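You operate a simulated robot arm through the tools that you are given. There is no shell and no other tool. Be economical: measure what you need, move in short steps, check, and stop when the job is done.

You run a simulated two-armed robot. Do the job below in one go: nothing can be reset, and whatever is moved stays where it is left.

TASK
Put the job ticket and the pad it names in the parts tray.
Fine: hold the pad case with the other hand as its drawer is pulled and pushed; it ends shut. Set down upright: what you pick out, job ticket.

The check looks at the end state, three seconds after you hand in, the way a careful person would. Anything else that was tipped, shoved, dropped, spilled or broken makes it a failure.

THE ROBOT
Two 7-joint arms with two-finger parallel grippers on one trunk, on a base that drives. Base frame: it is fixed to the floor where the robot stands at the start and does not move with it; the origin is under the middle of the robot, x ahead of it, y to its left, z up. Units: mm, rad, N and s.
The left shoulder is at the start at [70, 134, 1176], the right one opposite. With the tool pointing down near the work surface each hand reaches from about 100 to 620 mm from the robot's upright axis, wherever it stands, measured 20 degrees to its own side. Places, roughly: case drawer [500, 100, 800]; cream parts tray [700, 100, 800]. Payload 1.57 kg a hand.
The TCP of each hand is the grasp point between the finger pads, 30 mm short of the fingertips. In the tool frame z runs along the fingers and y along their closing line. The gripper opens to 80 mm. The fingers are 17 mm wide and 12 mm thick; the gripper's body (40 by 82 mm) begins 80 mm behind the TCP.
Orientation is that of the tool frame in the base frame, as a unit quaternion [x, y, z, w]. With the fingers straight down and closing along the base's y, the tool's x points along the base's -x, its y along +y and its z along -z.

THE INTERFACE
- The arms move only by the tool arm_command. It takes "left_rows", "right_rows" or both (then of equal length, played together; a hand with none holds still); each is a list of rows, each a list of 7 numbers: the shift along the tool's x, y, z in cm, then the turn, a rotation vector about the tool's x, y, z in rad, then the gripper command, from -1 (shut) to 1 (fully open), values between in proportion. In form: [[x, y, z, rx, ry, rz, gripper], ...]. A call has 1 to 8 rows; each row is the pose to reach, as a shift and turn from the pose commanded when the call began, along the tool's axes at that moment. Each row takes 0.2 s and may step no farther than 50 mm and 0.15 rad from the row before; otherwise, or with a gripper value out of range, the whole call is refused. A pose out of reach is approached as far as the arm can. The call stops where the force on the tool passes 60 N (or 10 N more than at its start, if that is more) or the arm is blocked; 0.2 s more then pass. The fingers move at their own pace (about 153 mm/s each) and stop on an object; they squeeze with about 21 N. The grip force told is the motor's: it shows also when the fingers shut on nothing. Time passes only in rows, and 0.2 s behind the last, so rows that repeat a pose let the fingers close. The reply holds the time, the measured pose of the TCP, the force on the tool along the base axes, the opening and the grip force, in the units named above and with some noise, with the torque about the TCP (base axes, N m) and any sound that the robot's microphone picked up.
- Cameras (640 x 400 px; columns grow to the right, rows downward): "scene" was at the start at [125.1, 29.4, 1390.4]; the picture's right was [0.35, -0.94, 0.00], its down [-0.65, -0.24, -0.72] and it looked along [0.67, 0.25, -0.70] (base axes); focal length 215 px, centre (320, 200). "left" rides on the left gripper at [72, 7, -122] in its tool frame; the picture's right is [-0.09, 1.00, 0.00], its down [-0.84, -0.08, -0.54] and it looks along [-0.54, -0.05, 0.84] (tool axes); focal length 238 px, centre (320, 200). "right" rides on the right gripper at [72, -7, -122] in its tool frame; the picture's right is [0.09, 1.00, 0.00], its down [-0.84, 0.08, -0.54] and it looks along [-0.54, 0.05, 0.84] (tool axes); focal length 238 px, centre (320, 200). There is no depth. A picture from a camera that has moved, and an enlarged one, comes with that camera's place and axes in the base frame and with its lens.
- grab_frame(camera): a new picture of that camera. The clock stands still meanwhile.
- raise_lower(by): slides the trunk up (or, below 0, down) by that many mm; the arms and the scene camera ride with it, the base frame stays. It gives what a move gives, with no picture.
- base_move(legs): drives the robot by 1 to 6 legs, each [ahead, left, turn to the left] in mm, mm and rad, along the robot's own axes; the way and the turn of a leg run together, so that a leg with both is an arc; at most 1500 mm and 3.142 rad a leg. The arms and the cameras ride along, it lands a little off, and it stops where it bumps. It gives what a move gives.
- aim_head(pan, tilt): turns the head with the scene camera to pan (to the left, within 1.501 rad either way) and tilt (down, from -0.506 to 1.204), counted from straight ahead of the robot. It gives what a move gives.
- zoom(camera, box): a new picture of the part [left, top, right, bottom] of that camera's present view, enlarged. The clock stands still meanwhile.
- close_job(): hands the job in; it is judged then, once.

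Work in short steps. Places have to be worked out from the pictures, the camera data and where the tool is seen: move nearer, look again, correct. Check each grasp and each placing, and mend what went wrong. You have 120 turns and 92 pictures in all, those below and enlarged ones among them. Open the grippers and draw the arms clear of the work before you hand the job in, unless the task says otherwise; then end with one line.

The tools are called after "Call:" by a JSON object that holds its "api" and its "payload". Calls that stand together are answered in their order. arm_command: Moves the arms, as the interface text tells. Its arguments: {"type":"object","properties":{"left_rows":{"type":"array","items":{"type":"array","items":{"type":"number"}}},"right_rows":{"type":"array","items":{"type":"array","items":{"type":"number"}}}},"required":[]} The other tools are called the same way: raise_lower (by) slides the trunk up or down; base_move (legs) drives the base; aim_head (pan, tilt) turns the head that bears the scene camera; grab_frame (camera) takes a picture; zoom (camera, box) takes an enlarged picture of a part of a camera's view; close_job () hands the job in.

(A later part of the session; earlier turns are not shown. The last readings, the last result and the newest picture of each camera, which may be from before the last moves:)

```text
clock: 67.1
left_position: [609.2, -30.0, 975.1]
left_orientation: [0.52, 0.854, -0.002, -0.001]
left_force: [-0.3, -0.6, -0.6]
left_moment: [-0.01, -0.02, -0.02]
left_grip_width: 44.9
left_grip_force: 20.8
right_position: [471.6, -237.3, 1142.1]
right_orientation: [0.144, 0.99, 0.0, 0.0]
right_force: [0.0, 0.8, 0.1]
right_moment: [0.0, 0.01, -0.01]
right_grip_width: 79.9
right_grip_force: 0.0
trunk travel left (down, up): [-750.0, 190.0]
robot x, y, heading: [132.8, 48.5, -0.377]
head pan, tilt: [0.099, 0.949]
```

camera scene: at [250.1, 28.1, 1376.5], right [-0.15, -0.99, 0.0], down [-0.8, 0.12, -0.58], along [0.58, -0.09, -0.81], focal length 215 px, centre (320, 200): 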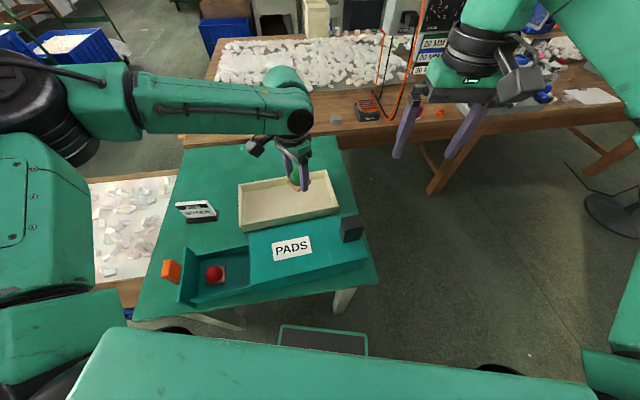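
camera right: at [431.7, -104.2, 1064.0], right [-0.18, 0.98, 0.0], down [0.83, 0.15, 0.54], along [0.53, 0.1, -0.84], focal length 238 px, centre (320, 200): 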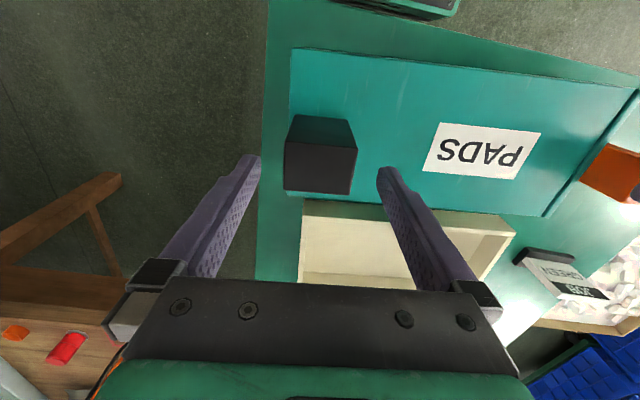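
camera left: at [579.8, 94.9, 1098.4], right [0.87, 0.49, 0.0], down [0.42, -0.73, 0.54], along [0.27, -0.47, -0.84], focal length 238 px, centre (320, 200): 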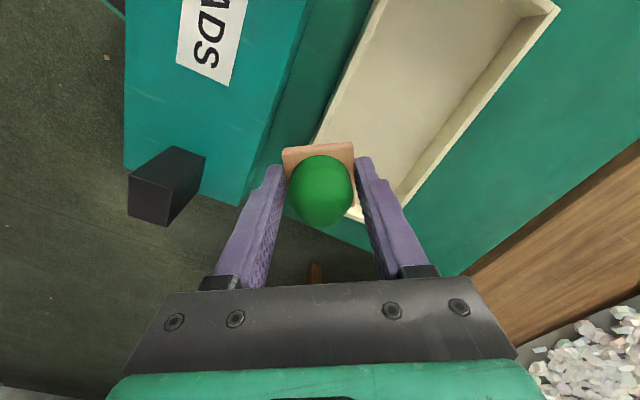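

Now I move over (695, 45) and down to z≈900.

Call:
{"api": "arm_command", "payload": {"left_rows": [[0.7, 2.8, 0, 0, 0, 0, -1], [1.4, 5.6, 0, 0, 0, 0, -1], [2.1, 8.4, 1, 0, 0, 0, -1], [2.7, 11.1, 3, 0, 0, 0, -1], [2.7, 11.1, 5.5, 0, 0, 0, -1], [2.7, 11.1, 7.5, 0, 0, 0, -1]]}}

Call:
{"api": "grab_frame", "payload": {"camera": "left"}}

Call:
{"api": "zoom", "payload": {"camera": "scene", "box": [180, 120, 400, 280]}}

```text
clock: 68.5
left_position: [691.7, 46.9, 903.7]
left_orientation: [0.52, 0.854, -0.002, 0.001]
left_force: [0.0, -0.2, -1.0]
left_moment: [0.03, 0.03, 0.0]
left_grip_width: 45.2
left_grip_force: 20.7
left hand out of reach, approached as far as the arm can: row 6
right_position: [470.1, -237.8, 1142.4]
right_orientation: [0.143, 0.99, 0.0, 0.001]
right_force: [0.1, 0.2, 0.4]
right_moment: [0.03, 0.0, -0.01]
right_grip_width: 80.1
right_grip_force: 0.1
trunk travel left (down, up): [-750.0, 190.0]
robot x, y, heading: [131.3, 47.4, -0.379]
head pan, tilt: [0.099, 0.949]
```

```text
32 pictures are left
camera left: at [663.2, 115.6, 1025.6], right [0.93, 0.38, 0.0], down [0.32, -0.78, 0.54], along [0.2, -0.5, -0.84], focal length 238 px, centre (320, 200)
```

left: 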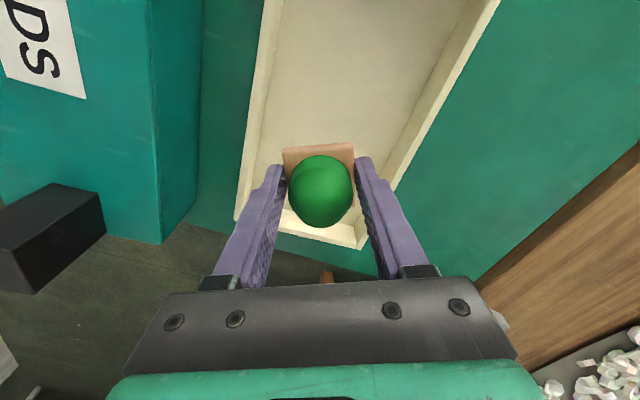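

```text
2.50 times, centred on (290, 200) of scene
camera zoom: at [246.5, 12.3, 1376.4], right [-0.28, -0.96, 0.0], down [-0.78, 0.22, -0.58], along [0.56, -0.16, -0.81], focal length 538 px, centre (395, 200)
```

zoom: 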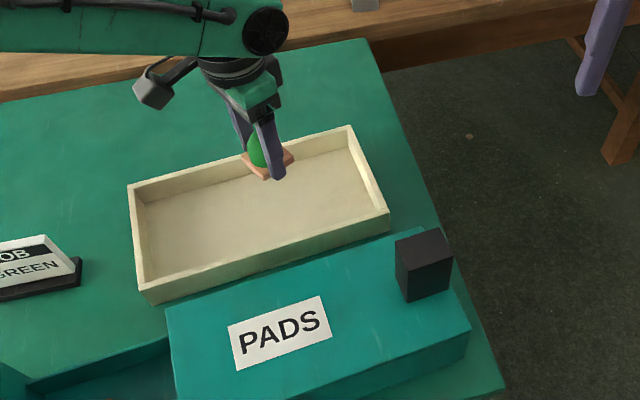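

The pad is over the tray interior. I use the trunk to descend: 100 mm down.

Call:
{"api": "raise_lower", "payload": {"by": -100}}

Call:
{"api": "arm_command", "payload": {"left_rows": [[0, 0, 0.3, 0, 0, 0, -1], [0, 0, 0.6, 0, 0, 0, -1], [0, 0, 0.8, 0, 0, 0, -1]]}}

Call:
{"api": "grab_frame", "payload": {"camera": "left"}}

```text
clock: 69.8
left_position: [690.1, 48.2, 803.5]
left_orientation: [0.52, 0.854, -0.002, -0.001]
left_force: [-0.2, -0.1, 0.0]
left_moment: [0.03, -0.01, -0.03]
left_grip_width: 44.7
left_grip_force: 20.3
right_position: [471.0, -238.3, 1044.1]
right_orientation: [0.143, 0.99, 0.0, 0.001]
right_force: [0.7, 0.0, -1.5]
right_moment: [0.02, 0.03, 0.02]
right_grip_width: 79.9
right_grip_force: 0.1
trunk travel left (down, up): [-650.0, 290.0]
robot x, y, heading: [132.7, 50.4, -0.38]
head pan, tilt: [0.099, 0.949]
```

```text
clock: 70.6
left_position: [688.5, 50.1, 797.8]
left_orientation: [0.52, 0.854, -0.002, 0.0]
left_force: [0.3, 0.9, -0.4]
left_moment: [-0.01, 0.03, -0.01]
left_grip_width: 45.3
left_grip_force: 21.2
left hand out of reach, approached as far as the arm can: row 3
right_position: [470.8, -238.9, 1043.8]
right_orientation: [0.144, 0.99, 0.0, 0.0]
right_force: [-0.6, 0.8, -0.3]
right_moment: [0.0, 0.0, -0.03]
right_grip_width: 80.2
right_grip_force: 0.0
trunk travel left (down, up): [-650.0, 290.0]
robot x, y, heading: [130.0, 46.3, -0.376]
head pan, tilt: [0.099, 0.949]
```

```text
30 pictures are left
camera left: at [661.0, 117.8, 918.9], right [0.93, 0.38, 0.0], down [0.32, -0.78, 0.54], along [0.2, -0.51, -0.84], focal length 238 px, centre (320, 200)
```

left: 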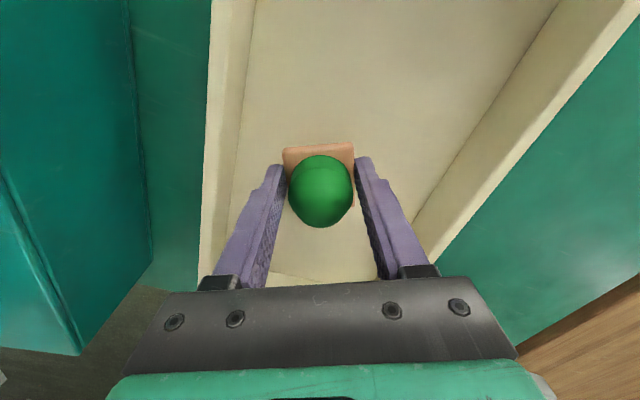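

I ease down with the trunk in few-mm steps until contact.

Call:
{"api": "raise_lower", "payload": {"by": -5}}

Call:
{"api": "raise_lower", "payload": {"by": -3}}

```text
clock: 71.1
left_position: [689.3, 48.9, 792.1]
left_orientation: [0.52, 0.854, -0.002, 0.001]
left_force: [0.4, 0.1, 0.2]
left_moment: [-0.03, 0.02, -0.02]
left_grip_width: 45.3
left_grip_force: 21.0
right_position: [471.8, -238.1, 1038.5]
right_orientation: [0.144, 0.99, 0.0, 0.0]
right_force: [-0.8, -0.1, -0.3]
right_moment: [0.02, -0.02, -0.03]
right_grip_width: 80.2
right_grip_force: 0.0
trunk travel left (down, up): [-645.0, 295.0]
robot x, y, heading: [131.8, 50.8, -0.375]
head pan, tilt: [0.099, 0.949]
```

```text
clock: 71.7
left_position: [689.6, 50.6, 791.0]
left_orientation: [0.519, 0.855, -0.001, 0.0]
left_force: [0.5, -0.7, -0.1]
left_moment: [-0.01, 0.01, -0.02]
left_grip_width: 45.5
left_grip_force: 20.7
right_position: [471.3, -238.8, 1035.2]
right_orientation: [0.143, 0.99, 0.0, 0.001]
right_force: [-0.4, 0.1, -0.1]
right_moment: [0.03, 0.0, 0.01]
right_grip_width: 80.0
right_grip_force: 0.1
trunk travel left (down, up): [-642.0, 298.0]
robot x, y, heading: [133.2, 49.4, -0.379]
head pan, tilt: [0.099, 0.949]
```

Call:
{"api": "raise_lower", "payload": {"by": -3}}

Call:
{"api": "raise_lower", "payload": {"by": -2}}

```text
clock: 72.2
left_position: [688.7, 50.4, 786.9]
left_orientation: [0.519, 0.855, -0.002, 0.0]
left_force: [0.5, -0.2, -0.1]
left_moment: [0.01, 0.01, -0.02]
left_grip_width: 45.3
left_grip_force: 20.6
right_position: [471.0, -239.7, 1032.1]
right_orientation: [0.144, 0.99, 0.0, 0.001]
right_force: [-0.6, -0.2, 0.4]
right_moment: [-0.02, 0.02, 0.01]
right_grip_width: 80.1
right_grip_force: 0.0
trunk travel left (down, up): [-639.0, 301.0]
robot x, y, heading: [130.5, 49.6, -0.375]
head pan, tilt: [0.099, 0.949]
```

```text
clock: 72.7
left_position: [688.2, 50.5, 785.6]
left_orientation: [0.519, 0.855, -0.001, 0.002]
left_force: [1.3, 2.5, 10.1]
left_moment: [0.08, -0.01, -0.03]
left_grip_width: 45.2
left_grip_force: 20.8
right_position: [469.5, -237.7, 1032.3]
right_orientation: [0.143, 0.99, 0.0, 0.001]
right_force: [0.1, 0.9, -0.3]
right_moment: [-0.03, 0.01, -0.02]
right_grip_width: 80.1
right_grip_force: 0.0
trunk travel left (down, up): [-637.0, 303.0]
robot x, y, heading: [132.5, 49.7, -0.378]
head pan, tilt: [0.099, 0.949]
```

The pad touches the tray floor (10 N). I open gently and rise straight up with the trunk.

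Call:
{"api": "arm_command", "payload": {"left_rows": [[0, 0, 0, 0, 0, 0, 0.25], [0, 0, 0, 0, 0, 0, 0.4], [0, 0, 0, 0, 0, 0, 0.5]]}}

Call:
{"api": "raise_lower", "payload": {"by": 115}}

Call:
{"api": "grab_frame", "payload": {"camera": "left"}}

```text
clock: 73.5
left_position: [687.3, 50.1, 786.6]
left_orientation: [0.52, 0.854, -0.002, 0.001]
left_force: [-2.8, -1.3, 9.5]
left_moment: [0.11, -0.12, -0.08]
left_grip_width: 57.4
left_grip_force: 0.0
right_position: [468.9, -239.5, 1031.6]
right_orientation: [0.143, 0.99, 0.0, 0.002]
right_force: [0.8, -0.2, -1.6]
right_moment: [0.0, 0.03, -0.01]
right_grip_width: 80.1
right_grip_force: 0.0
trunk travel left (down, up): [-637.0, 303.0]
robot x, y, heading: [132.2, 47.9, -0.38]
head pan, tilt: [0.099, 0.949]
```

```text
clock: 75.0
left_position: [690.3, 49.7, 898.6]
left_orientation: [0.519, 0.855, -0.002, 0.0]
left_force: [0.4, 0.5, 0.0]
left_moment: [0.0, 0.06, -0.02]
left_grip_width: 59.9
left_grip_force: 0.1
right_position: [470.7, -237.5, 1144.5]
right_orientation: [0.143, 0.99, 0.001, 0.0]
right_force: [0.7, 0.1, -1.6]
right_moment: [-0.01, 0.02, -0.02]
right_grip_width: 80.1
right_grip_force: 0.1
trunk travel left (down, up): [-752.0, 188.0]
robot x, y, heading: [134.4, 51.0, -0.376]
head pan, tilt: [0.099, 0.949]
```

```text
29 pictures are left
camera left: at [661.2, 117.7, 1020.9], right [0.93, 0.38, 0.0], down [0.32, -0.78, 0.54], along [0.2, -0.51, -0.84], focal length 238 px, centre (320, 200)
```

left: 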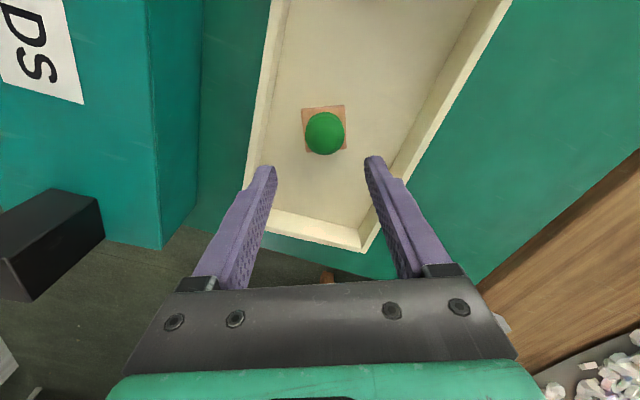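

The green pad stands upright in the tray. Next the ticket: I raise the hand and turn the base back left to heading ≈0.05.

Call:
{"api": "arm_command", "payload": {"left_rows": [[0, 0, -3, 0, 0, 0, 0.5], [0, 0, -6, 0, 0, 0, 0.5], [0, 0, -9, 0, 0, 0, 0.8]]}}

Call:
{"api": "base_move", "payload": {"legs": [[0, 0, 0.43]]}}

Call:
{"api": "arm_command", "payload": {"left_rows": [[0, 0, 0, 0, 0, 0.14, 1], [0, 0, 0, 0, 0, 0.28, 1], [0, 0, 0, 0, 0, 0.42, 1], [0, 0, 0, 0, 0, 0.56, 1], [0, 0, 0, 0, 0, 0.7, 1], [0, 0, 0, 0, 0, 0.84, 1], [0, 0, 0, 0, 0, 0.96, 1]]}}

Call:
{"api": "grab_frame", "payload": {"camera": "left"}}

```text
clock: 75.8
left_position: [688.1, 49.8, 990.1]
left_orientation: [0.519, 0.855, -0.002, 0.0]
left_force: [-0.1, 0.2, 0.1]
left_moment: [0.0, 0.0, -0.01]
left_grip_width: 71.9
left_grip_force: 0.0
right_position: [469.2, -238.3, 1145.9]
right_orientation: [0.144, 0.99, -0.001, 0.001]
right_force: [0.4, -0.2, -0.2]
right_moment: [-0.02, 0.03, -0.01]
right_grip_width: 79.6
right_grip_force: 0.2
trunk travel left (down, up): [-752.0, 188.0]
robot x, y, heading: [135.9, 51.9, -0.382]
head pan, tilt: [0.099, 0.949]
```

```text
clock: 77.4
left_position: [639.2, 281.3, 988.7]
left_orientation: [0.326, 0.945, -0.003, 0.0]
left_force: [0.2, -0.3, -1.0]
left_moment: [0.0, -0.03, 0.03]
left_grip_width: 72.0
left_grip_force: 0.1
right_position: [560.9, -71.6, 1144.9]
right_orientation: [-0.07, 0.998, 0.002, 0.0]
right_force: [0.2, 0.4, -0.4]
right_moment: [-0.01, 0.0, -0.01]
right_grip_width: 80.2
right_grip_force: 0.0
trunk travel left (down, up): [-752.0, 188.0]
robot x, y, heading: [133.7, 48.4, 0.051]
head pan, tilt: [0.099, 0.949]
```

```text
clock: 79.0
left_position: [637.8, 280.4, 989.9]
left_orientation: [0.727, 0.687, -0.001, 0.002]
left_force: [0.7, -0.4, 0.4]
left_moment: [0.02, -0.01, 0.02]
left_grip_width: 80.0
left_grip_force: 0.0
right_position: [560.7, -73.0, 1145.2]
right_orientation: [-0.07, 0.998, 0.0, 0.001]
right_force: [0.3, -0.2, -0.2]
right_moment: [-0.02, 0.0, 0.02]
right_grip_width: 79.9
right_grip_force: 0.1
trunk travel left (down, up): [-752.0, 188.0]
robot x, y, heading: [131.5, 51.4, 0.049]
head pan, tilt: [0.099, 0.949]
```

```text
28 pictures are left
camera left: at [648.2, 353.2, 1111.2], right [0.99, -0.15, 0.0], down [-0.12, -0.83, 0.55], along [-0.08, -0.54, -0.84], focal length 238 px, centre (320, 200)
```

left: 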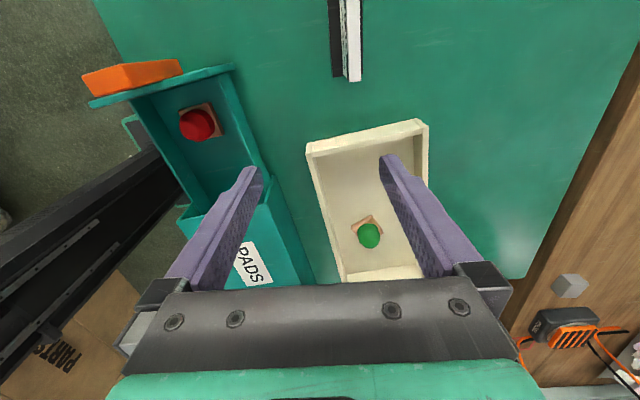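

Yaw matches the ticket's direction. I move above it (≈(668, 365)).

Call:
{"api": "arm_command", "payload": {"left_rows": [[2.2, 0.7, 0, 0, 0, 0, 1], [4.4, 1.3, 1, 0, 0, 0, 1], [6.6, 1.9, 3, 0, 0, 0, 1], [8.6, 2.5, 5, 0, 0, 0, 1]]}}

Call:
{"api": "grab_frame", "payload": {"camera": "left"}}

Call:
{"api": "grab_frame", "payload": {"camera": "scene"}}

```text
clock: 80.0
left_position: [668.7, 364.4, 938.3]
left_orientation: [0.726, 0.687, -0.003, 0.003]
left_force: [-0.6, -0.9, -1.2]
left_moment: [-0.01, 0.01, -0.03]
left_grip_width: 80.2
left_grip_force: 0.1
right_position: [561.2, -71.6, 1145.5]
right_orientation: [-0.07, 0.998, 0.0, 0.0]
right_force: [-0.3, 0.5, 0.1]
right_moment: [0.03, -0.01, 0.03]
right_grip_width: 79.8
right_grip_force: 0.1
trunk travel left (down, up): [-752.0, 188.0]
robot x, y, heading: [133.9, 50.9, 0.052]
head pan, tilt: [0.099, 0.949]
```

```text
27 pictures are left
camera left: at [678.3, 437.9, 1059.5], right [0.99, -0.15, 0.0], down [-0.12, -0.83, 0.55], along [-0.08, -0.54, -0.84], focal length 238 px, centre (320, 200)
```

left: 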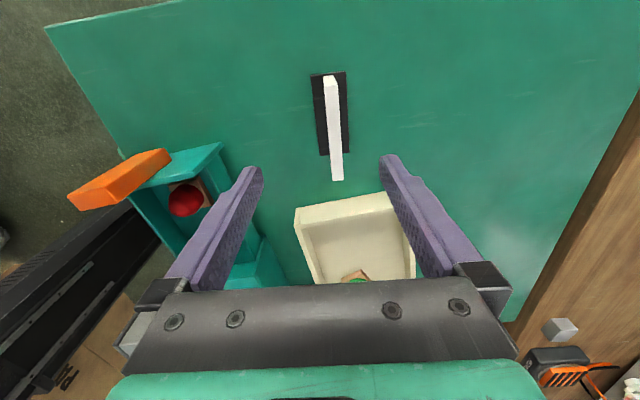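

```text
26 pictures are left
camera scene: at [253.1, 64.5, 1378.3], right [0.15, -0.99, 0.0], down [-0.8, -0.12, -0.58], along [0.57, 0.09, -0.81], focal length 215 px, centre (320, 200)
```

scene: 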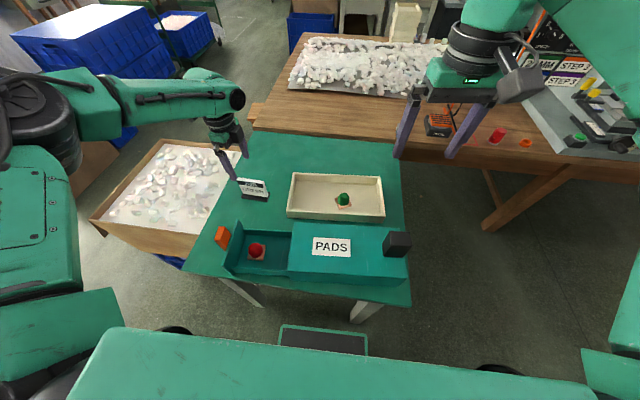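

The ticket plate is centred at (681, 363), ~13 mm thick, top z≈833 on a 40×100 base. I align and descend with open fingers.

Call:
{"api": "arm_command", "payload": {"left_rows": [[-0.1, 0.7, 0.5, 0, 0, 0, 1], [-0.1, 1.2, 2, 0, 0, 0, 1], [-0.1, 1.2, 4, 0, 0, 0, 1], [-0.1, 1.2, 6, 0, 0, 0, 1]]}}

Call:
{"api": "grab_frame", "payload": {"camera": "left"}}

```text
clock: 81.0
left_position: [653.7, 365.1, 892.4]
left_orientation: [0.725, 0.688, 0.0, 0.001]
left_force: [0.3, -0.3, -0.4]
left_moment: [-0.02, 0.01, 0.01]
left_grip_width: 80.1
left_grip_force: 0.1
left hand out of reach, approached as far as the arm can: row 2, 3, 4
right_position: [559.8, -71.3, 1145.1]
right_orientation: [-0.069, 0.998, -0.001, -0.001]
right_force: [0.1, 0.6, -0.5]
right_moment: [0.01, 0.0, -0.04]
right_grip_width: 80.0
right_grip_force: 0.1
trunk travel left (down, up): [-752.0, 188.0]
robot x, y, heading: [134.1, 48.1, 0.048]
head pan, tilt: [0.099, 0.949]
```

```text
25 pictures are left
camera left: at [664.4, 437.8, 1013.7], right [0.99, -0.14, 0.0], down [-0.12, -0.83, 0.55], along [-0.08, -0.54, -0.84], focal length 238 px, centre (320, 200)
```

left: 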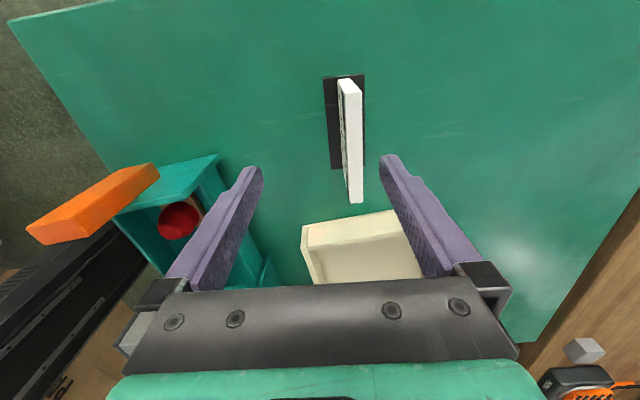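

The arm's too stretched downward; I lift, lower the trunk 150 mm, and realign.

Call:
{"api": "arm_command", "payload": {"left_rows": [[0, 0.3, -4, 0, 0, 0, 1], [0, 0.6, -8, 0, 0, 0, 1], [0, 0.9, -12, 0, 0, 0, 1], [0, 1, -15, 0, 0, 0, 1]]}}

Call:
{"api": "raise_lower", "payload": {"by": -150}}

Call:
{"api": "arm_command", "payload": {"left_rows": [[-0.1, 0.6, 0, 0, 0, 0, 1], [-0.1, 1.2, 0, 0, 0, 0, 1], [-0.1, 1.6, 0, 0, 0, 0, 1]]}}

Call:
{"api": "grab_frame", "payload": {"camera": "left"}}

```text
clock: 82.0
left_position: [663.5, 364.9, 1043.6]
left_orientation: [0.725, 0.688, 0.0, 0.001]
left_force: [-0.1, 0.4, 0.8]
left_moment: [-0.03, 0.01, 0.0]
left_grip_width: 80.0
left_grip_force: 0.0
right_position: [559.9, -71.5, 1145.6]
right_orientation: [-0.07, 0.998, 0.001, 0.0]
right_force: [-0.1, 0.3, -0.9]
right_moment: [-0.02, -0.01, 0.0]
right_grip_width: 80.0
right_grip_force: 0.1
trunk travel left (down, up): [-752.0, 188.0]
robot x, y, heading: [135.1, 51.2, 0.048]
head pan, tilt: [0.099, 0.949]
```

```text
clock: 83.8
left_position: [664.9, 364.1, 892.9]
left_orientation: [0.726, 0.688, -0.002, 0.001]
left_force: [-0.2, -0.6, -0.2]
left_moment: [-0.02, -0.01, 0.04]
left_grip_width: 80.0
left_grip_force: 0.1
right_position: [560.5, -71.2, 997.0]
right_orientation: [-0.069, 0.998, 0.0, 0.001]
right_force: [-0.2, -0.4, -0.6]
right_moment: [0.0, 0.01, 0.0]
right_grip_width: 80.1
right_grip_force: 0.1
trunk travel left (down, up): [-602.0, 338.0]
robot x, y, heading: [129.9, 52.7, 0.045]
head pan, tilt: [0.099, 0.949]
```

```text
clock: 84.6
left_position: [681.0, 362.8, 893.3]
left_orientation: [0.726, 0.688, -0.002, 0.001]
left_force: [-0.7, -0.2, -0.6]
left_moment: [0.02, 0.03, 0.0]
left_grip_width: 80.1
left_grip_force: 0.2
right_position: [560.7, -71.6, 994.7]
right_orientation: [-0.071, 0.998, 0.0, 0.0]
right_force: [0.3, 0.4, -0.8]
right_moment: [-0.03, -0.02, 0.03]
right_grip_width: 80.1
right_grip_force: 0.1
trunk travel left (down, up): [-602.0, 338.0]
robot x, y, heading: [131.5, 51.4, 0.054]
head pan, tilt: [0.099, 0.949]
```

```text
24 pictures are left
camera left: at [690.6, 435.4, 1013.8], right [0.99, -0.14, 0.0], down [-0.12, -0.83, 0.55], along [-0.08, -0.54, -0.84], focal length 238 px, centre (320, 200)
```

left: 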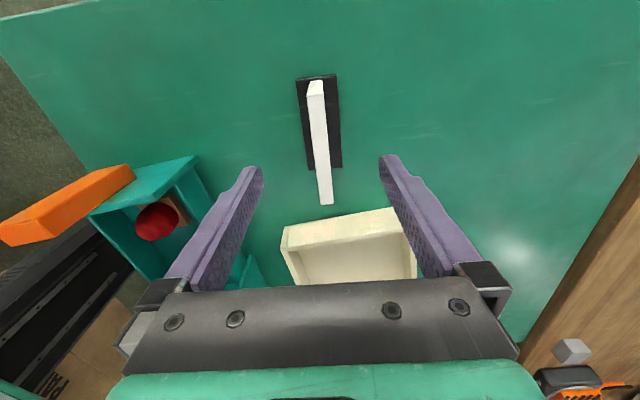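

Aligned over the plate. I descend to TCP z≈805 and close.

Call:
{"api": "arm_command", "payload": {"left_rows": [[0, 0, 2.5, 0, 0, 0, 1], [0, 0, 5, 0, 0, 0, 1], [0, 0, 7, 0, 0, 0, 1], [0, 0, 8.8, 0, 0, 0, 1], [0, 0, 8.8, 0, 0, 0, 1]]}}

Call:
{"api": "grab_frame", "payload": {"camera": "left"}}

```text
clock: 85.8
left_position: [680.7, 363.4, 805.5]
left_orientation: [0.725, 0.689, 0.0, 0.002]
left_force: [-0.3, 0.0, -0.2]
left_moment: [-0.02, -0.01, -0.02]
left_grip_width: 79.7
left_grip_force: 0.1
right_position: [559.2, -71.1, 995.2]
right_orientation: [-0.069, 0.998, 0.0, 0.001]
right_force: [0.5, 0.6, -0.2]
right_moment: [0.05, 0.0, -0.01]
right_grip_width: 79.8
right_grip_force: 0.1
trunk travel left (down, up): [-602.0, 338.0]
robot x, y, heading: [130.0, 51.5, 0.049]
head pan, tilt: [0.099, 0.949]
```

```text
23 pictures are left
camera left: at [689.4, 435.2, 926.1], right [0.99, -0.14, 0.0], down [-0.12, -0.83, 0.55], along [-0.08, -0.54, -0.84], focal length 238 px, centre (320, 200)
```

left: 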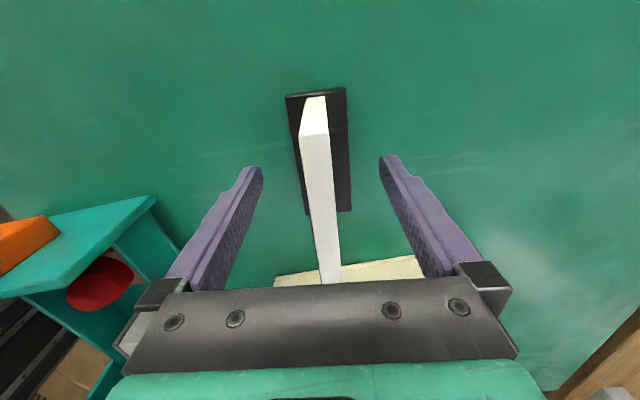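

The plate is between the fingers; I close and lift slowly.

Call:
{"api": "arm_command", "payload": {"left_rows": [[0, 0, 0, 0, 0, 0, 0.2], [0, 0, 0, 0, 0, 0, -0.3], [0, 0, 0, 0, 0, 0, -1], [0, 0, 0, 0, 0, 0, -1], [0, 0, -0.5, 0, 0, 0, -1], [0, 0, -1.2, 0, 0, 0, -1]]}}

Call:
{"api": "arm_command", "payload": {"left_rows": [[0, 0, -1.5, 0, 0, 0, -1], [0, 0, -3, 0, 0, 0, -1], [0, 0, -5, 0, 0, 0, -1], [0, 0, -7, 0, 0, 0, -1], [0, 0, -9, 0, 0, 0, -1]]}}

Call:
{"api": "grab_frame", "payload": {"camera": "left"}}

```text
clock: 87.2
left_position: [680.8, 362.6, 816.5]
left_orientation: [0.726, 0.688, -0.002, 0.001]
left_force: [0.6, -0.3, -0.6]
left_moment: [0.01, 0.0, -0.03]
left_grip_width: 11.7
left_grip_force: 21.6
right_position: [560.6, -71.3, 994.5]
right_orientation: [-0.069, 0.998, 0.0, 0.001]
right_force: [0.0, 0.6, -0.2]
right_moment: [-0.01, -0.05, 0.01]
right_grip_width: 79.9
right_grip_force: 0.2
trunk travel left (down, up): [-602.0, 338.0]
robot x, y, heading: [135.7, 50.1, 0.053]
head pan, tilt: [0.099, 0.949]
```

```text
clock: 88.4
left_position: [680.6, 362.8, 907.7]
left_orientation: [0.726, 0.688, -0.002, 0.002]
left_force: [-0.8, -0.5, -1.1]
left_moment: [0.02, 0.02, 0.02]
left_grip_width: 11.7
left_grip_force: 20.4
right_position: [561.0, -71.2, 994.8]
right_orientation: [-0.07, 0.998, 0.0, 0.0]
right_force: [-0.1, -0.1, 0.2]
right_moment: [-0.02, -0.01, 0.02]
right_grip_width: 80.0
right_grip_force: 0.0
trunk travel left (down, up): [-602.0, 338.0]
robot x, y, heading: [133.2, 52.3, 0.047]
head pan, tilt: [0.099, 0.949]
```

```text
22 pictures are left
camera left: at [690.6, 435.1, 1028.7], right [0.99, -0.14, 0.0], down [-0.12, -0.83, 0.55], along [-0.08, -0.54, -0.84], focal length 238 px, centre (320, 200)
```

left: 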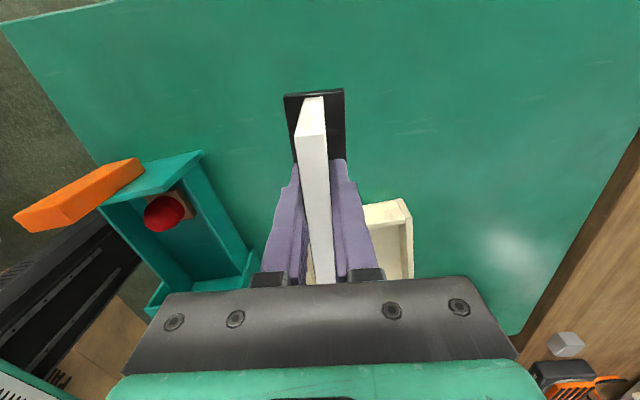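

The ticket is held upright. I turn the base 0.30 rad to the right to bring the tray into the left arm's zone.

Call:
{"api": "base_move", "payload": {"legs": [[0, 0, -0.3]]}}

Call:
{"api": "arm_command", "payload": {"left_rows": [[0, 0, -0.5, 0, 0, -0.09, -1], [0, 0, -1, 0, 0, -0.18, -1], [0, 0, -1, 0, 0, -0.27, -1], [0, 0, -1, 0, 0, -0.36, -1], [0, 0, -1, 0, 0, -0.436, -1]]}}

```text
clock: 89.7
left_position: [749.1, 187.8, 906.3]
left_orientation: [0.82, 0.572, -0.002, 0.001]
left_force: [0.0, 0.7, -0.4]
left_moment: [0.0, 0.01, -0.01]
left_grip_width: 11.7
left_grip_force: 21.1
right_position: [506.3, -191.5, 994.7]
right_orientation: [0.079, 0.997, 0.0, 0.0]
right_force: [0.3, -0.3, -0.5]
right_moment: [-0.01, 0.02, -0.05]
right_grip_width: 80.0
right_grip_force: 0.1
trunk travel left (down, up): [-602.0, 338.0]
robot x, y, heading: [134.3, 50.6, -0.253]
head pan, tilt: [0.099, 0.949]
```

```text
clock: 90.9
left_position: [748.9, 186.9, 915.9]
left_orientation: [0.677, 0.736, -0.003, 0.001]
left_force: [0.1, -0.1, -0.2]
left_moment: [-0.02, -0.04, -0.05]
left_grip_width: 11.6
left_grip_force: 20.8
right_position: [504.3, -192.5, 995.6]
right_orientation: [0.079, 0.997, 0.0, 0.0]
right_force: [-0.8, 0.0, 0.4]
right_moment: [0.0, -0.02, 0.0]
right_grip_width: 80.1
right_grip_force: 0.0
trunk travel left (down, up): [-602.0, 338.0]
robot x, y, heading: [133.6, 49.3, -0.248]
head pan, tilt: [0.099, 0.949]
```

Now I move over the tray spot (695, 157) and look.

Call:
{"api": "arm_command", "payload": {"left_rows": [[-0.9, -1.9, 0, 0, 0, 0, -1], [-1.7, -3.8, 0, 0, 0, 0, -1], [-2.5, -5.6, 0.5, 0, 0, 0, -1], [-2.5, -5.6, 2, 0, 0, 0, -1]]}}

Call:
{"api": "grab_frame", "payload": {"camera": "left"}}

Call:
{"api": "zoom", "payload": {"camera": "scene", "box": [180, 100, 400, 260]}}

```text
clock: 91.9
left_position: [695.9, 158.7, 896.8]
left_orientation: [0.676, 0.737, -0.002, 0.001]
left_force: [0.1, 0.0, -0.6]
left_moment: [-0.02, 0.05, -0.05]
left_grip_width: 11.7
left_grip_force: 20.7
right_position: [506.0, -191.7, 995.3]
right_orientation: [0.079, 0.997, 0.0, 0.0]
right_force: [-0.1, -0.7, -0.1]
right_moment: [0.0, 0.03, -0.02]
right_grip_width: 79.9
right_grip_force: 0.1
trunk travel left (down, up): [-602.0, 338.0]
robot x, y, heading: [131.8, 48.2, -0.249]
head pan, tilt: [0.099, 0.949]
```

```text
21 pictures are left
camera left: at [695.2, 231.7, 1018.4], right [1.0, -0.01, 0.0], down [-0.01, -0.84, 0.55], along [-0.01, -0.55, -0.84], focal length 238 px, centre (320, 200)
```

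left: 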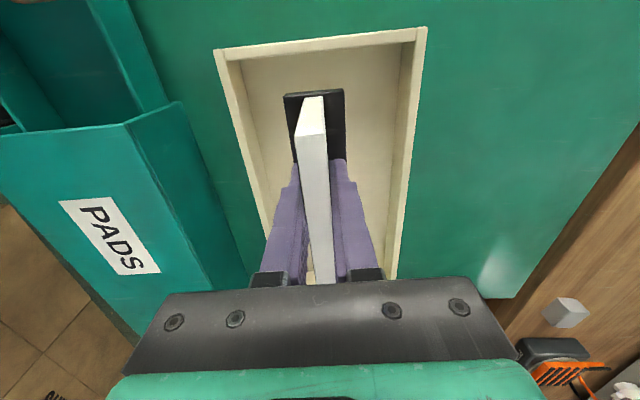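

```text
2.50 times, centred on (290, 180) of scene
camera zoom: at [251.5, 27.8, 1228.3], right [-0.15, -0.99, 0.0], down [-0.8, 0.12, -0.58], along [0.57, -0.09, -0.81], focal length 538 px, centre (395, 250)
```

zoom: 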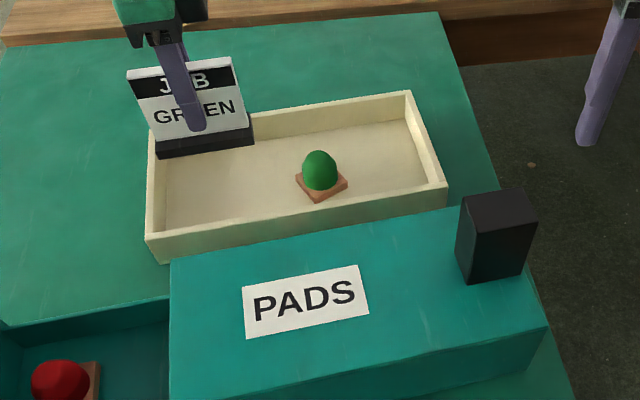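

Clearances are good (+y wall inner at 222, ticket end 208). I descend.

Call:
{"api": "arm_command", "payload": {"left_rows": [[-0.2, 0, 1.5, 0, 0, 0, -1], [-0.4, 0, 3, 0, 0, 0, -1], [-0.4, 0, 5, 0, 0, 0, -1], [-0.4, 0, 7, 0, 0, 0, -1], [-0.4, 0, 7.8, 0, 0, 0, -1]]}}

Call:
{"api": "arm_command", "payload": {"left_rows": [[0, 0, 0.3, 0, 0, 0, -1], [0, 0, 0.6, 0, 0, 0, -1]]}}

```text
clock: 93.1
left_position: [694.6, 153.4, 819.3]
left_orientation: [0.677, 0.736, -0.001, 0.001]
left_force: [-0.2, 0.0, -1.1]
left_moment: [-0.01, -0.01, 0.05]
left_grip_width: 11.7
left_grip_force: 20.8
right_position: [504.9, -192.4, 995.9]
right_orientation: [0.08, 0.997, 0.0, 0.0]
right_force: [-0.5, 0.1, 1.1]
right_moment: [-0.01, 0.0, -0.01]
right_grip_width: 79.9
right_grip_force: 0.1
trunk travel left (down, up): [-602.0, 338.0]
robot x, y, heading: [134.5, 51.7, -0.247]
head pan, tilt: [0.099, 0.949]
```

```text
clock: 93.7
left_position: [695.9, 153.9, 813.7]
left_orientation: [0.677, 0.736, -0.001, 0.0]
left_force: [-0.1, 0.2, -0.5]
left_moment: [0.01, -0.01, 0.02]
left_grip_width: 11.7
left_grip_force: 21.4
right_position: [505.5, -191.8, 994.6]
right_orientation: [0.08, 0.997, 0.0, -0.001]
right_force: [-0.3, 0.7, 0.5]
right_moment: [0.05, -0.02, 0.02]
right_grip_width: 80.1
right_grip_force: 0.1
trunk travel left (down, up): [-602.0, 338.0]
robot x, y, heading: [136.2, 50.8, -0.251]
head pan, tilt: [0.099, 0.949]
```

Call:
{"api": "arm_command", "payload": {"left_rows": [[0, 0, 0.15, 0, 0, 0, -1], [0, 0, 0.3, 0, 0, 0, -1]]}}

Call:
{"api": "arm_command", "payload": {"left_rows": [[0, 0, 0.1, 0, 0, 0, -1], [0, 0, 0.2, 0, 0, 0, -1]]}}

```text
clock: 94.3
left_position: [695.7, 153.8, 811.0]
left_orientation: [0.677, 0.736, -0.001, 0.002]
left_force: [-0.3, 0.4, 4.6]
left_moment: [0.03, 0.0, 0.02]
left_grip_width: 11.2
left_grip_force: 21.2
right_position: [504.6, -191.8, 996.8]
right_orientation: [0.079, 0.997, 0.0, 0.001]
right_force: [0.4, -0.8, 0.0]
right_moment: [-0.03, 0.02, -0.03]
right_grip_width: 80.1
right_grip_force: 0.1
trunk travel left (down, up): [-602.0, 338.0]
robot x, y, heading: [130.1, 51.7, -0.253]
head pan, tilt: [0.099, 0.949]
```

```text
clock: 94.9
left_position: [694.2, 155.4, 810.4]
left_orientation: [0.677, 0.736, 0.0, 0.004]
left_force: [4.2, 2.2, 17.2]
left_moment: [0.07, 0.01, 0.01]
left_grip_width: 11.5
left_grip_force: 21.2
right_position: [504.3, -192.1, 997.6]
right_orientation: [0.079, 0.997, 0.001, 0.002]
right_force: [0.6, 0.4, 0.6]
right_moment: [0.03, -0.03, 0.01]
right_grip_width: 79.8
right_grip_force: 0.0
trunk travel left (down, up): [-602.0, 338.0]
robot x, y, heading: [128.6, 50.5, -0.248]
head pan, tilt: [0.099, 0.949]
```

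Seated (17 N). I relieve 1.5 mm, open, and rise straight up.

Call:
{"api": "arm_command", "payload": {"left_rows": [[0, 0, -0.15, 0, 0, 0, -1], [0, 0, -0.15, 0, 0, 0, -0.6], [0, 0, -0.15, 0, 0, 0, 0], [0, 0, -0.15, 0, 0, 0, 0.3], [0, 0, -3, 0, 0, 0, 0.3], [0, 0, -6.5, 0, 0, 0, 0.3], [0, 0, -10, 0, 0, 0, 0.3], [0, 0, -14, 0, 0, 0, 0.3]]}}

Call:
{"api": "grab_frame", "payload": {"camera": "left"}}

Call:
{"api": "zoom", "payload": {"camera": "scene", "box": [150, 100, 400, 270]}}

```text
clock: 96.7
left_position: [694.6, 153.4, 949.4]
left_orientation: [0.677, 0.736, -0.002, 0.001]
left_force: [-0.5, -0.3, -0.1]
left_moment: [0.0, -0.02, -0.03]
left_grip_width: 51.9
left_grip_force: 0.0
right_position: [504.2, -193.3, 995.8]
right_orientation: [0.079, 0.997, 0.001, 0.002]
right_force: [-0.4, 0.4, 0.1]
right_moment: [-0.01, -0.01, 0.02]
right_grip_width: 80.2
right_grip_force: 0.1
trunk travel left (down, up): [-602.0, 338.0]
robot x, y, heading: [131.4, 46.8, -0.249]
head pan, tilt: [0.099, 0.949]
```

```text
19 pictures are left
camera left: at [695.0, 226.6, 1070.4], right [1.0, -0.01, 0.0], down [-0.01, -0.84, 0.54], along [-0.01, -0.54, -0.84], focal length 238 px, centre (320, 200)
```

left: 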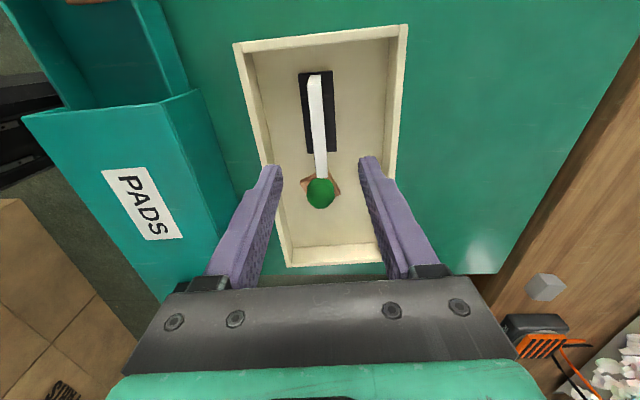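

```text
2.35 times, centred on (275, 185) of scene
camera zoom: at [249.8, 27.2, 1228.4], right [-0.15, -0.99, 0.0], down [-0.8, 0.12, -0.58], along [0.58, -0.09, -0.81], focal length 506 px, centre (426, 235)
```

zoom: 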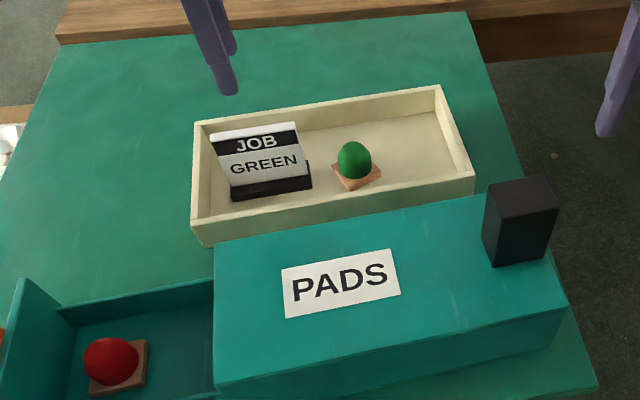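

Ticket and green pad both stand upright in the tray. Now to shut the drawer: raise the trunk back to the working height, turn the base back and return to x≈80.

Call:
{"api": "raise_lower", "payload": {"by": 152}}

Call:
{"api": "base_move", "payload": {"legs": [[0, 0, 0.25], [-51, 0, 0]]}}

Call:
{"api": "grab_frame", "payload": {"camera": "right"}}

Call:
{"api": "grab_frame", "payload": {"camera": "scene"}}

```text
clock: 98.5
left_position: [697.0, 153.6, 1100.0]
left_orientation: [0.676, 0.736, -0.002, 0.0]
left_force: [-0.7, 0.6, 0.2]
left_moment: [0.0, 0.02, -0.01]
left_grip_width: 52.2
left_grip_force: 0.2
right_position: [505.4, -191.9, 1148.0]
right_orientation: [0.08, 0.997, 0.0, 0.0]
right_force: [0.5, 0.6, 0.1]
right_moment: [-0.01, 0.0, -0.03]
right_grip_width: 80.0
right_grip_force: 0.0
trunk travel left (down, up): [-754.0, 186.0]
robot x, y, heading: [132.4, 51.3, -0.254]
head pan, tilt: [0.099, 0.949]
```

```text
clock: 100.3
left_position: [607.5, 289.5, 1097.0]
left_orientation: [0.579, 0.815, -0.003, -0.001]
left_force: [1.5, -1.0, 0.0]
left_moment: [-0.01, 0.03, -0.02]
left_grip_width: 52.0
left_grip_force: 0.1
right_position: [510.0, -92.9, 1144.4]
right_orientation: [-0.045, 0.999, 0.0, -0.003]
right_force: [0.6, 0.1, 0.3]
right_moment: [0.0, 0.07, 0.0]
right_grip_width: 79.9
right_grip_force: 0.0
trunk travel left (down, up): [-754.0, 186.0]
robot x, y, heading: [83.7, 51.9, 0.001]
head pan, tilt: [0.099, 0.949]
```

```text
17 pictures are left
camera right: at [440.0, -105.6, 1265.8], right [-0.18, 0.98, 0.0], down [0.83, 0.15, 0.54], along [0.53, 0.1, -0.84], focal length 238 px, centre (320, 200)
```

right: 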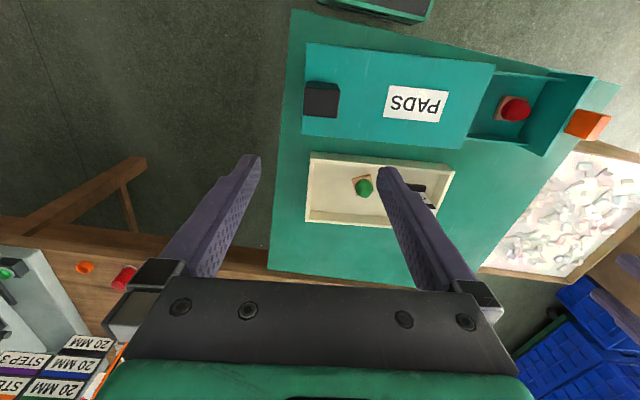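

```text
16 pictures are left
camera scene: at [209.5, 57.6, 1379.6], right [0.1, -0.99, 0.0], down [-0.81, -0.08, -0.58], along [0.57, 0.06, -0.82], focal length 215 px, centre (320, 200)
```

scene: 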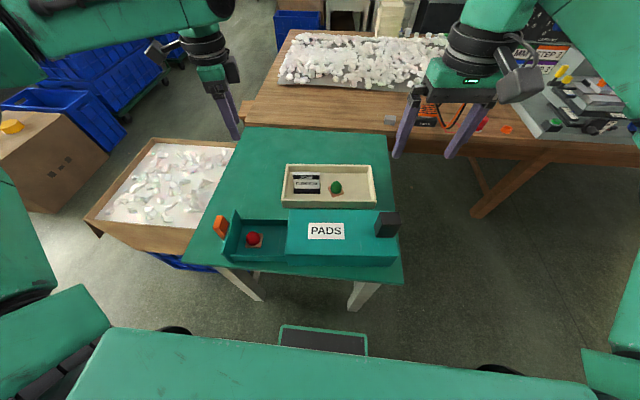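

Everything stands as left. I bring the left hand over the pulled-out tab turning the wrist back, and the right hand down over the block.

Call:
{"api": "arm_command", "payload": {"left_rows": [[1.4, -1.4, 1.5, 0, 0, -0.15, 1], [2.8, -2.8, 3, 0, 0, -0.3, 1], [4.2, -4.2, 5, 0, 0, -0.45, 1], [5.6, -5.6, 7, 0, 0, -0.6, 1], [7, -7, 9, 0, 0, -0.75, 1], [8.4, -8.4, 11, 0, 0, -0.9, 1], [9.8, -9.8, 12, 0, 0, -1.05, 1], [11, -11, 13, 0, 0, -1.2, 1]], "right_rows": [[0.1, 0, 3, 0, 0, 0, 1], [0.2, 0.1, 6, 0, 0, 0, 1], [0.3, 0.1, 9, 0, 0, 0, 1], [0.4, 0.15, 12, 0, 0, 0, 1], [0.5, 0.15, 15, 0, 0, 0, 1], [0.5, 0.15, 18, 0, 0, 0, 1], [0.5, 0.15, 20, 0, 0, 0, 1], [0.5, 0.15, 21.4, 0, 0, 0, 1]]}}

Call:
{"api": "arm_command", "payload": {"left_rows": [[0, 0, 1.5, 0, 0, -0.11, 1], [0, 0, 3, 0, 0, -0.11, 1], [0, 0, 3, 0, 0, -0.11, 1]]}}

Call:
{"api": "grab_frame", "payload": {"camera": "left"}}

Call:
{"api": "grab_frame", "payload": {"camera": "right"}}

```text
clock: 102.1
left_position: [462.4, 358.9, 971.4]
left_orientation: [0.018, 1.0, -0.003, 0.001]
left_force: [0.0, 0.2, -1.3]
left_moment: [-0.03, 0.01, 0.02]
left_grip_width: 80.0
left_grip_force: 0.0
right_position: [497.7, -91.3, 933.6]
right_orientation: [-0.045, 0.999, 0.0, 0.0]
right_force: [-0.2, -1.2, 0.0]
right_moment: [-0.01, -0.03, 0.0]
right_grip_width: 80.0
right_grip_force: 0.0
trunk travel left (down, up): [-754.0, 186.0]
robot x, y, heading: [81.1, 52.6, -0.001]
head pan, tilt: [0.099, 0.949]
```

```text
clock: 102.9
left_position: [462.2, 357.3, 940.0]
left_orientation: [-0.036, 0.999, -0.002, 0.0]
left_force: [-0.1, 0.0, 0.2]
left_moment: [0.02, 0.03, -0.01]
left_grip_width: 80.1
left_grip_force: 0.0
right_position: [497.9, -92.1, 932.6]
right_orientation: [-0.046, 0.999, 0.0, 0.0]
right_force: [-0.2, -0.6, -0.1]
right_moment: [0.01, 0.02, -0.01]
right_grip_width: 79.7
right_grip_force: 0.0
trunk travel left (down, up): [-754.0, 186.0]
robot x, y, heading: [82.5, 51.5, -0.002]
head pan, tilt: [0.099, 0.949]
```

```text
15 pictures are left
camera left: at [389.1, 359.0, 1062.0], right [0.02, 1.0, 0.0], down [0.84, -0.01, 0.54], along [0.54, -0.01, -0.84], focal length 238 px, centre (320, 200)
```

left: 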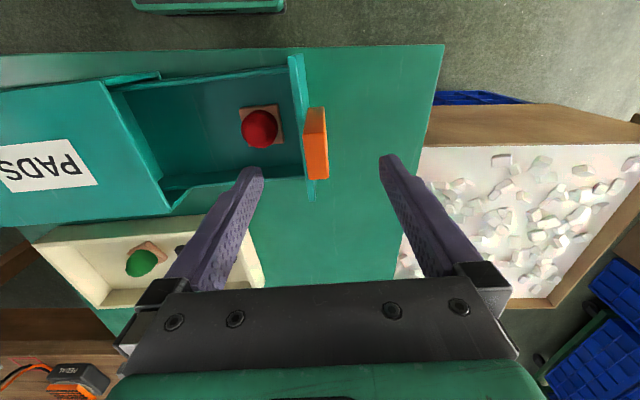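

```text
14 pictures are left
camera right: at [427.9, -104.2, 1053.5], right [-0.18, 0.98, 0.0], down [0.83, 0.15, 0.54], along [0.53, 0.1, -0.84], focal length 238 px, centre (320, 200)
```

right: 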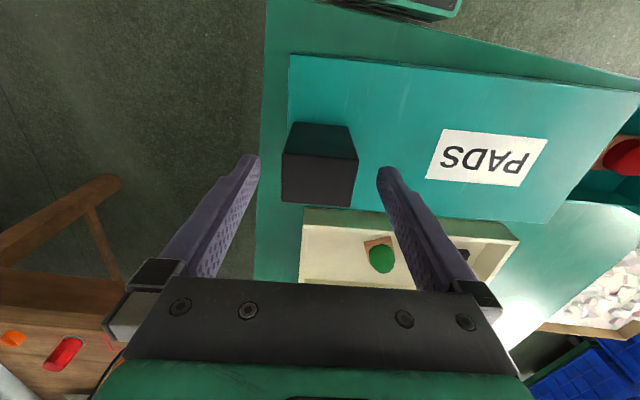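

Small corrections, then both lower; right grips the block.

Call:
{"api": "arm_command", "payload": {"left_rows": [[-0.2, -0.1, 2, 0, 0, 0, 1], [-0.4, -0.25, 4, 0, 0, 0, 1], [-0.4, -0.25, 6.3, 0, 0, 0, 1], [-0.4, -0.25, 6.3, 0, 0, 0, 1], [-0.4, -0.25, 6.3, 0, 0, 0, 1], [-0.4, -0.25, 6.3, 0, 0, 0, 1]], "right_rows": [[-0.4, 0, 1.5, 0, 0, 0, 1], [-0.7, 0, 4, 0, 0, 0, 1], [-0.7, 0, 6, 0, 0, 0, 1], [-0.7, 0, 6, 0, 0, 0, 0.3], [-0.7, 0, 6, 0, 0, 0, -1], [-0.7, 0, 6, 0, 0, 0, -1]]}}

Call:
{"api": "arm_command", "payload": {"left_rows": [[0, 0, 0, 0, 0, 0, 0.2], [0, 0, 0, 0, 0, 0, -0.5], [0, 0, 0, 0, 0, 0, -1], [0, 0, 0, 0, 0, 0, -1]]}}

```text
clock: 104.3
left_position: [466.3, 354.5, 877.6]
left_orientation: [-0.036, 0.999, -0.002, -0.001]
left_force: [-0.2, 0.1, 0.2]
left_moment: [0.0, 0.02, 0.0]
left_grip_width: 79.8
left_grip_force: 0.0
right_position: [505.5, -90.4, 872.6]
right_orientation: [-0.045, 0.999, 0.0, 0.0]
right_force: [0.9, -0.5, -0.5]
right_moment: [-0.33, -0.3, -0.34]
right_grip_width: 50.0
right_grip_force: 20.3
trunk travel left (down, up): [-754.0, 186.0]
robot x, y, heading: [83.9, 51.7, 0.002]
head pan, tilt: [0.099, 0.949]
```

```text
clock: 105.3
left_position: [466.4, 354.6, 877.8]
left_orientation: [-0.037, 0.999, -0.001, -0.001]
left_force: [0.6, -0.3, -0.6]
left_moment: [0.2, 0.08, 0.41]
left_grip_width: 17.8
left_grip_force: 20.9
right_position: [505.4, -91.6, 872.6]
right_orientation: [-0.046, 0.999, 0.0, 0.0]
right_force: [0.4, 0.8, -0.1]
right_moment: [-0.55, -0.3, -0.3]
right_grip_width: 49.8
right_grip_force: 21.0
trunk travel left (down, up): [-754.0, 186.0]
robot x, y, heading: [81.7, 50.4, -0.001]
head pan, tilt: [0.099, 0.949]
```

Both grips hold. I push the drawer in along its axis.

Call:
{"api": "arm_command", "payload": {"left_rows": [[0, -1.2, 0, 0, 0, 0, -1], [0, -2.8, 0, 0, 0, 0, -1], [0, -4.4, 0, 0, 0, 0, -1], [0, -6, 0, 0, 0, 0, -1], [0, -7.6, 0, 0, 0, 0, -1], [0, -9.2, 0, 0, 0, 0, -1], [0, -10.8, 0, 0, 0, 0, -1], [0, -12.2, 0, 0, 0, 0, -1]]}}

Call:
{"api": "arm_command", "payload": {"left_rows": [[0, -1, 0, 0, 0, 0, -1], [0, -2, 0, 0, 0, 0, -1], [0, -3, 0, 0, 0, 0, -1], [0, -3.5, 0, 0, 0, 0, -1]]}}

```text
clock: 107.1
left_position: [476.3, 232.1, 876.7]
left_orientation: [-0.037, 0.999, -0.002, -0.001]
left_force: [1.2, 5.5, 0.6]
left_moment: [0.35, 0.15, 0.28]
left_grip_width: 18.0
left_grip_force: 21.5
right_position: [504.3, -91.1, 872.3]
right_orientation: [-0.046, 0.999, 0.0, 0.0]
right_force: [-0.3, -5.6, -0.1]
right_moment: [-0.14, -0.11, 0.14]
right_grip_width: 50.0
right_grip_force: 20.7
trunk travel left (down, up): [-754.0, 186.0]
robot x, y, heading: [80.7, 51.4, 0.004]
head pan, tilt: [0.099, 0.949]
```

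```text
clock: 108.1
left_position: [478.8, 198.2, 877.6]
left_orientation: [-0.037, 0.999, -0.002, -0.001]
left_force: [2.5, 6.1, 0.1]
left_moment: [0.3, 0.27, 0.28]
left_grip_width: 18.0
left_grip_force: 21.2
right_position: [505.4, -91.9, 871.0]
right_orientation: [-0.045, 0.999, 0.0, 0.0]
right_force: [-2.2, -6.6, -0.3]
right_moment: [-0.09, -0.28, 0.24]
right_grip_width: 50.1
right_grip_force: 20.6
trunk travel left (down, up): [-754.0, 186.0]
robot x, y, heading: [81.4, 48.1, -0.002]
head pan, tilt: [0.099, 0.949]
```

Almost in (friction only ~6 N). I push in 1–2 mm steps until it meets its stop.

Call:
{"api": "arm_command", "payload": {"left_rows": [[0, -0.2, 0, 0, 0, 0, -1], [0, -0.3, 0, 0, 0, 0, -1], [0, -0.4, 0, 0, 0, 0, -1], [0, -0.5, 0, 0, 0, 0, -1]]}}

Call:
{"api": "zoom", "payload": {"camera": "scene", "box": [200, 150, 420, 290]}}

```text
clock: 109.1
left_position: [478.7, 193.8, 878.3]
left_orientation: [-0.038, 0.999, 0.0, -0.001]
left_force: [-0.3, 23.2, -0.8]
left_moment: [0.17, -0.58, 0.37]
left_grip_width: 18.0
left_grip_force: 20.5
right_position: [506.0, -91.9, 873.4]
right_orientation: [-0.043, 0.999, 0.0, 0.0]
right_force: [0.0, -21.7, 1.6]
right_moment: [1.25, 0.38, 0.3]
right_grip_width: 49.9
right_grip_force: 21.2
trunk travel left (down, up): [-754.0, 186.0]
robot x, y, heading: [82.2, 49.0, -0.002]
head pan, tilt: [0.099, 0.949]
```

```text
2.86 times, centred on (310, 220) of scene
camera zoom: at [202.5, 58.0, 1380.4], right [0.1, -0.99, 0.0], down [-0.81, -0.08, -0.58], along [0.58, 0.06, -0.81], focal length 615 px, centre (349, 143)
```

zoom: 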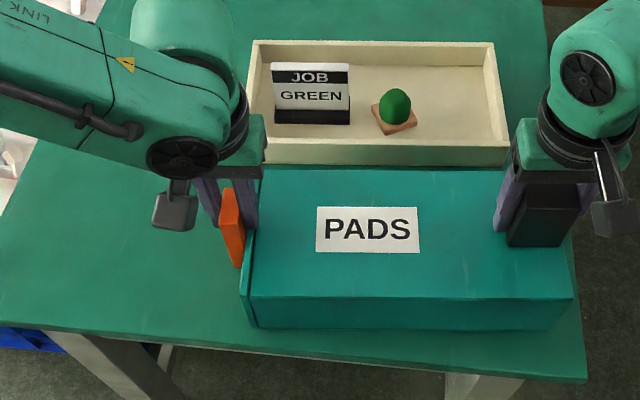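

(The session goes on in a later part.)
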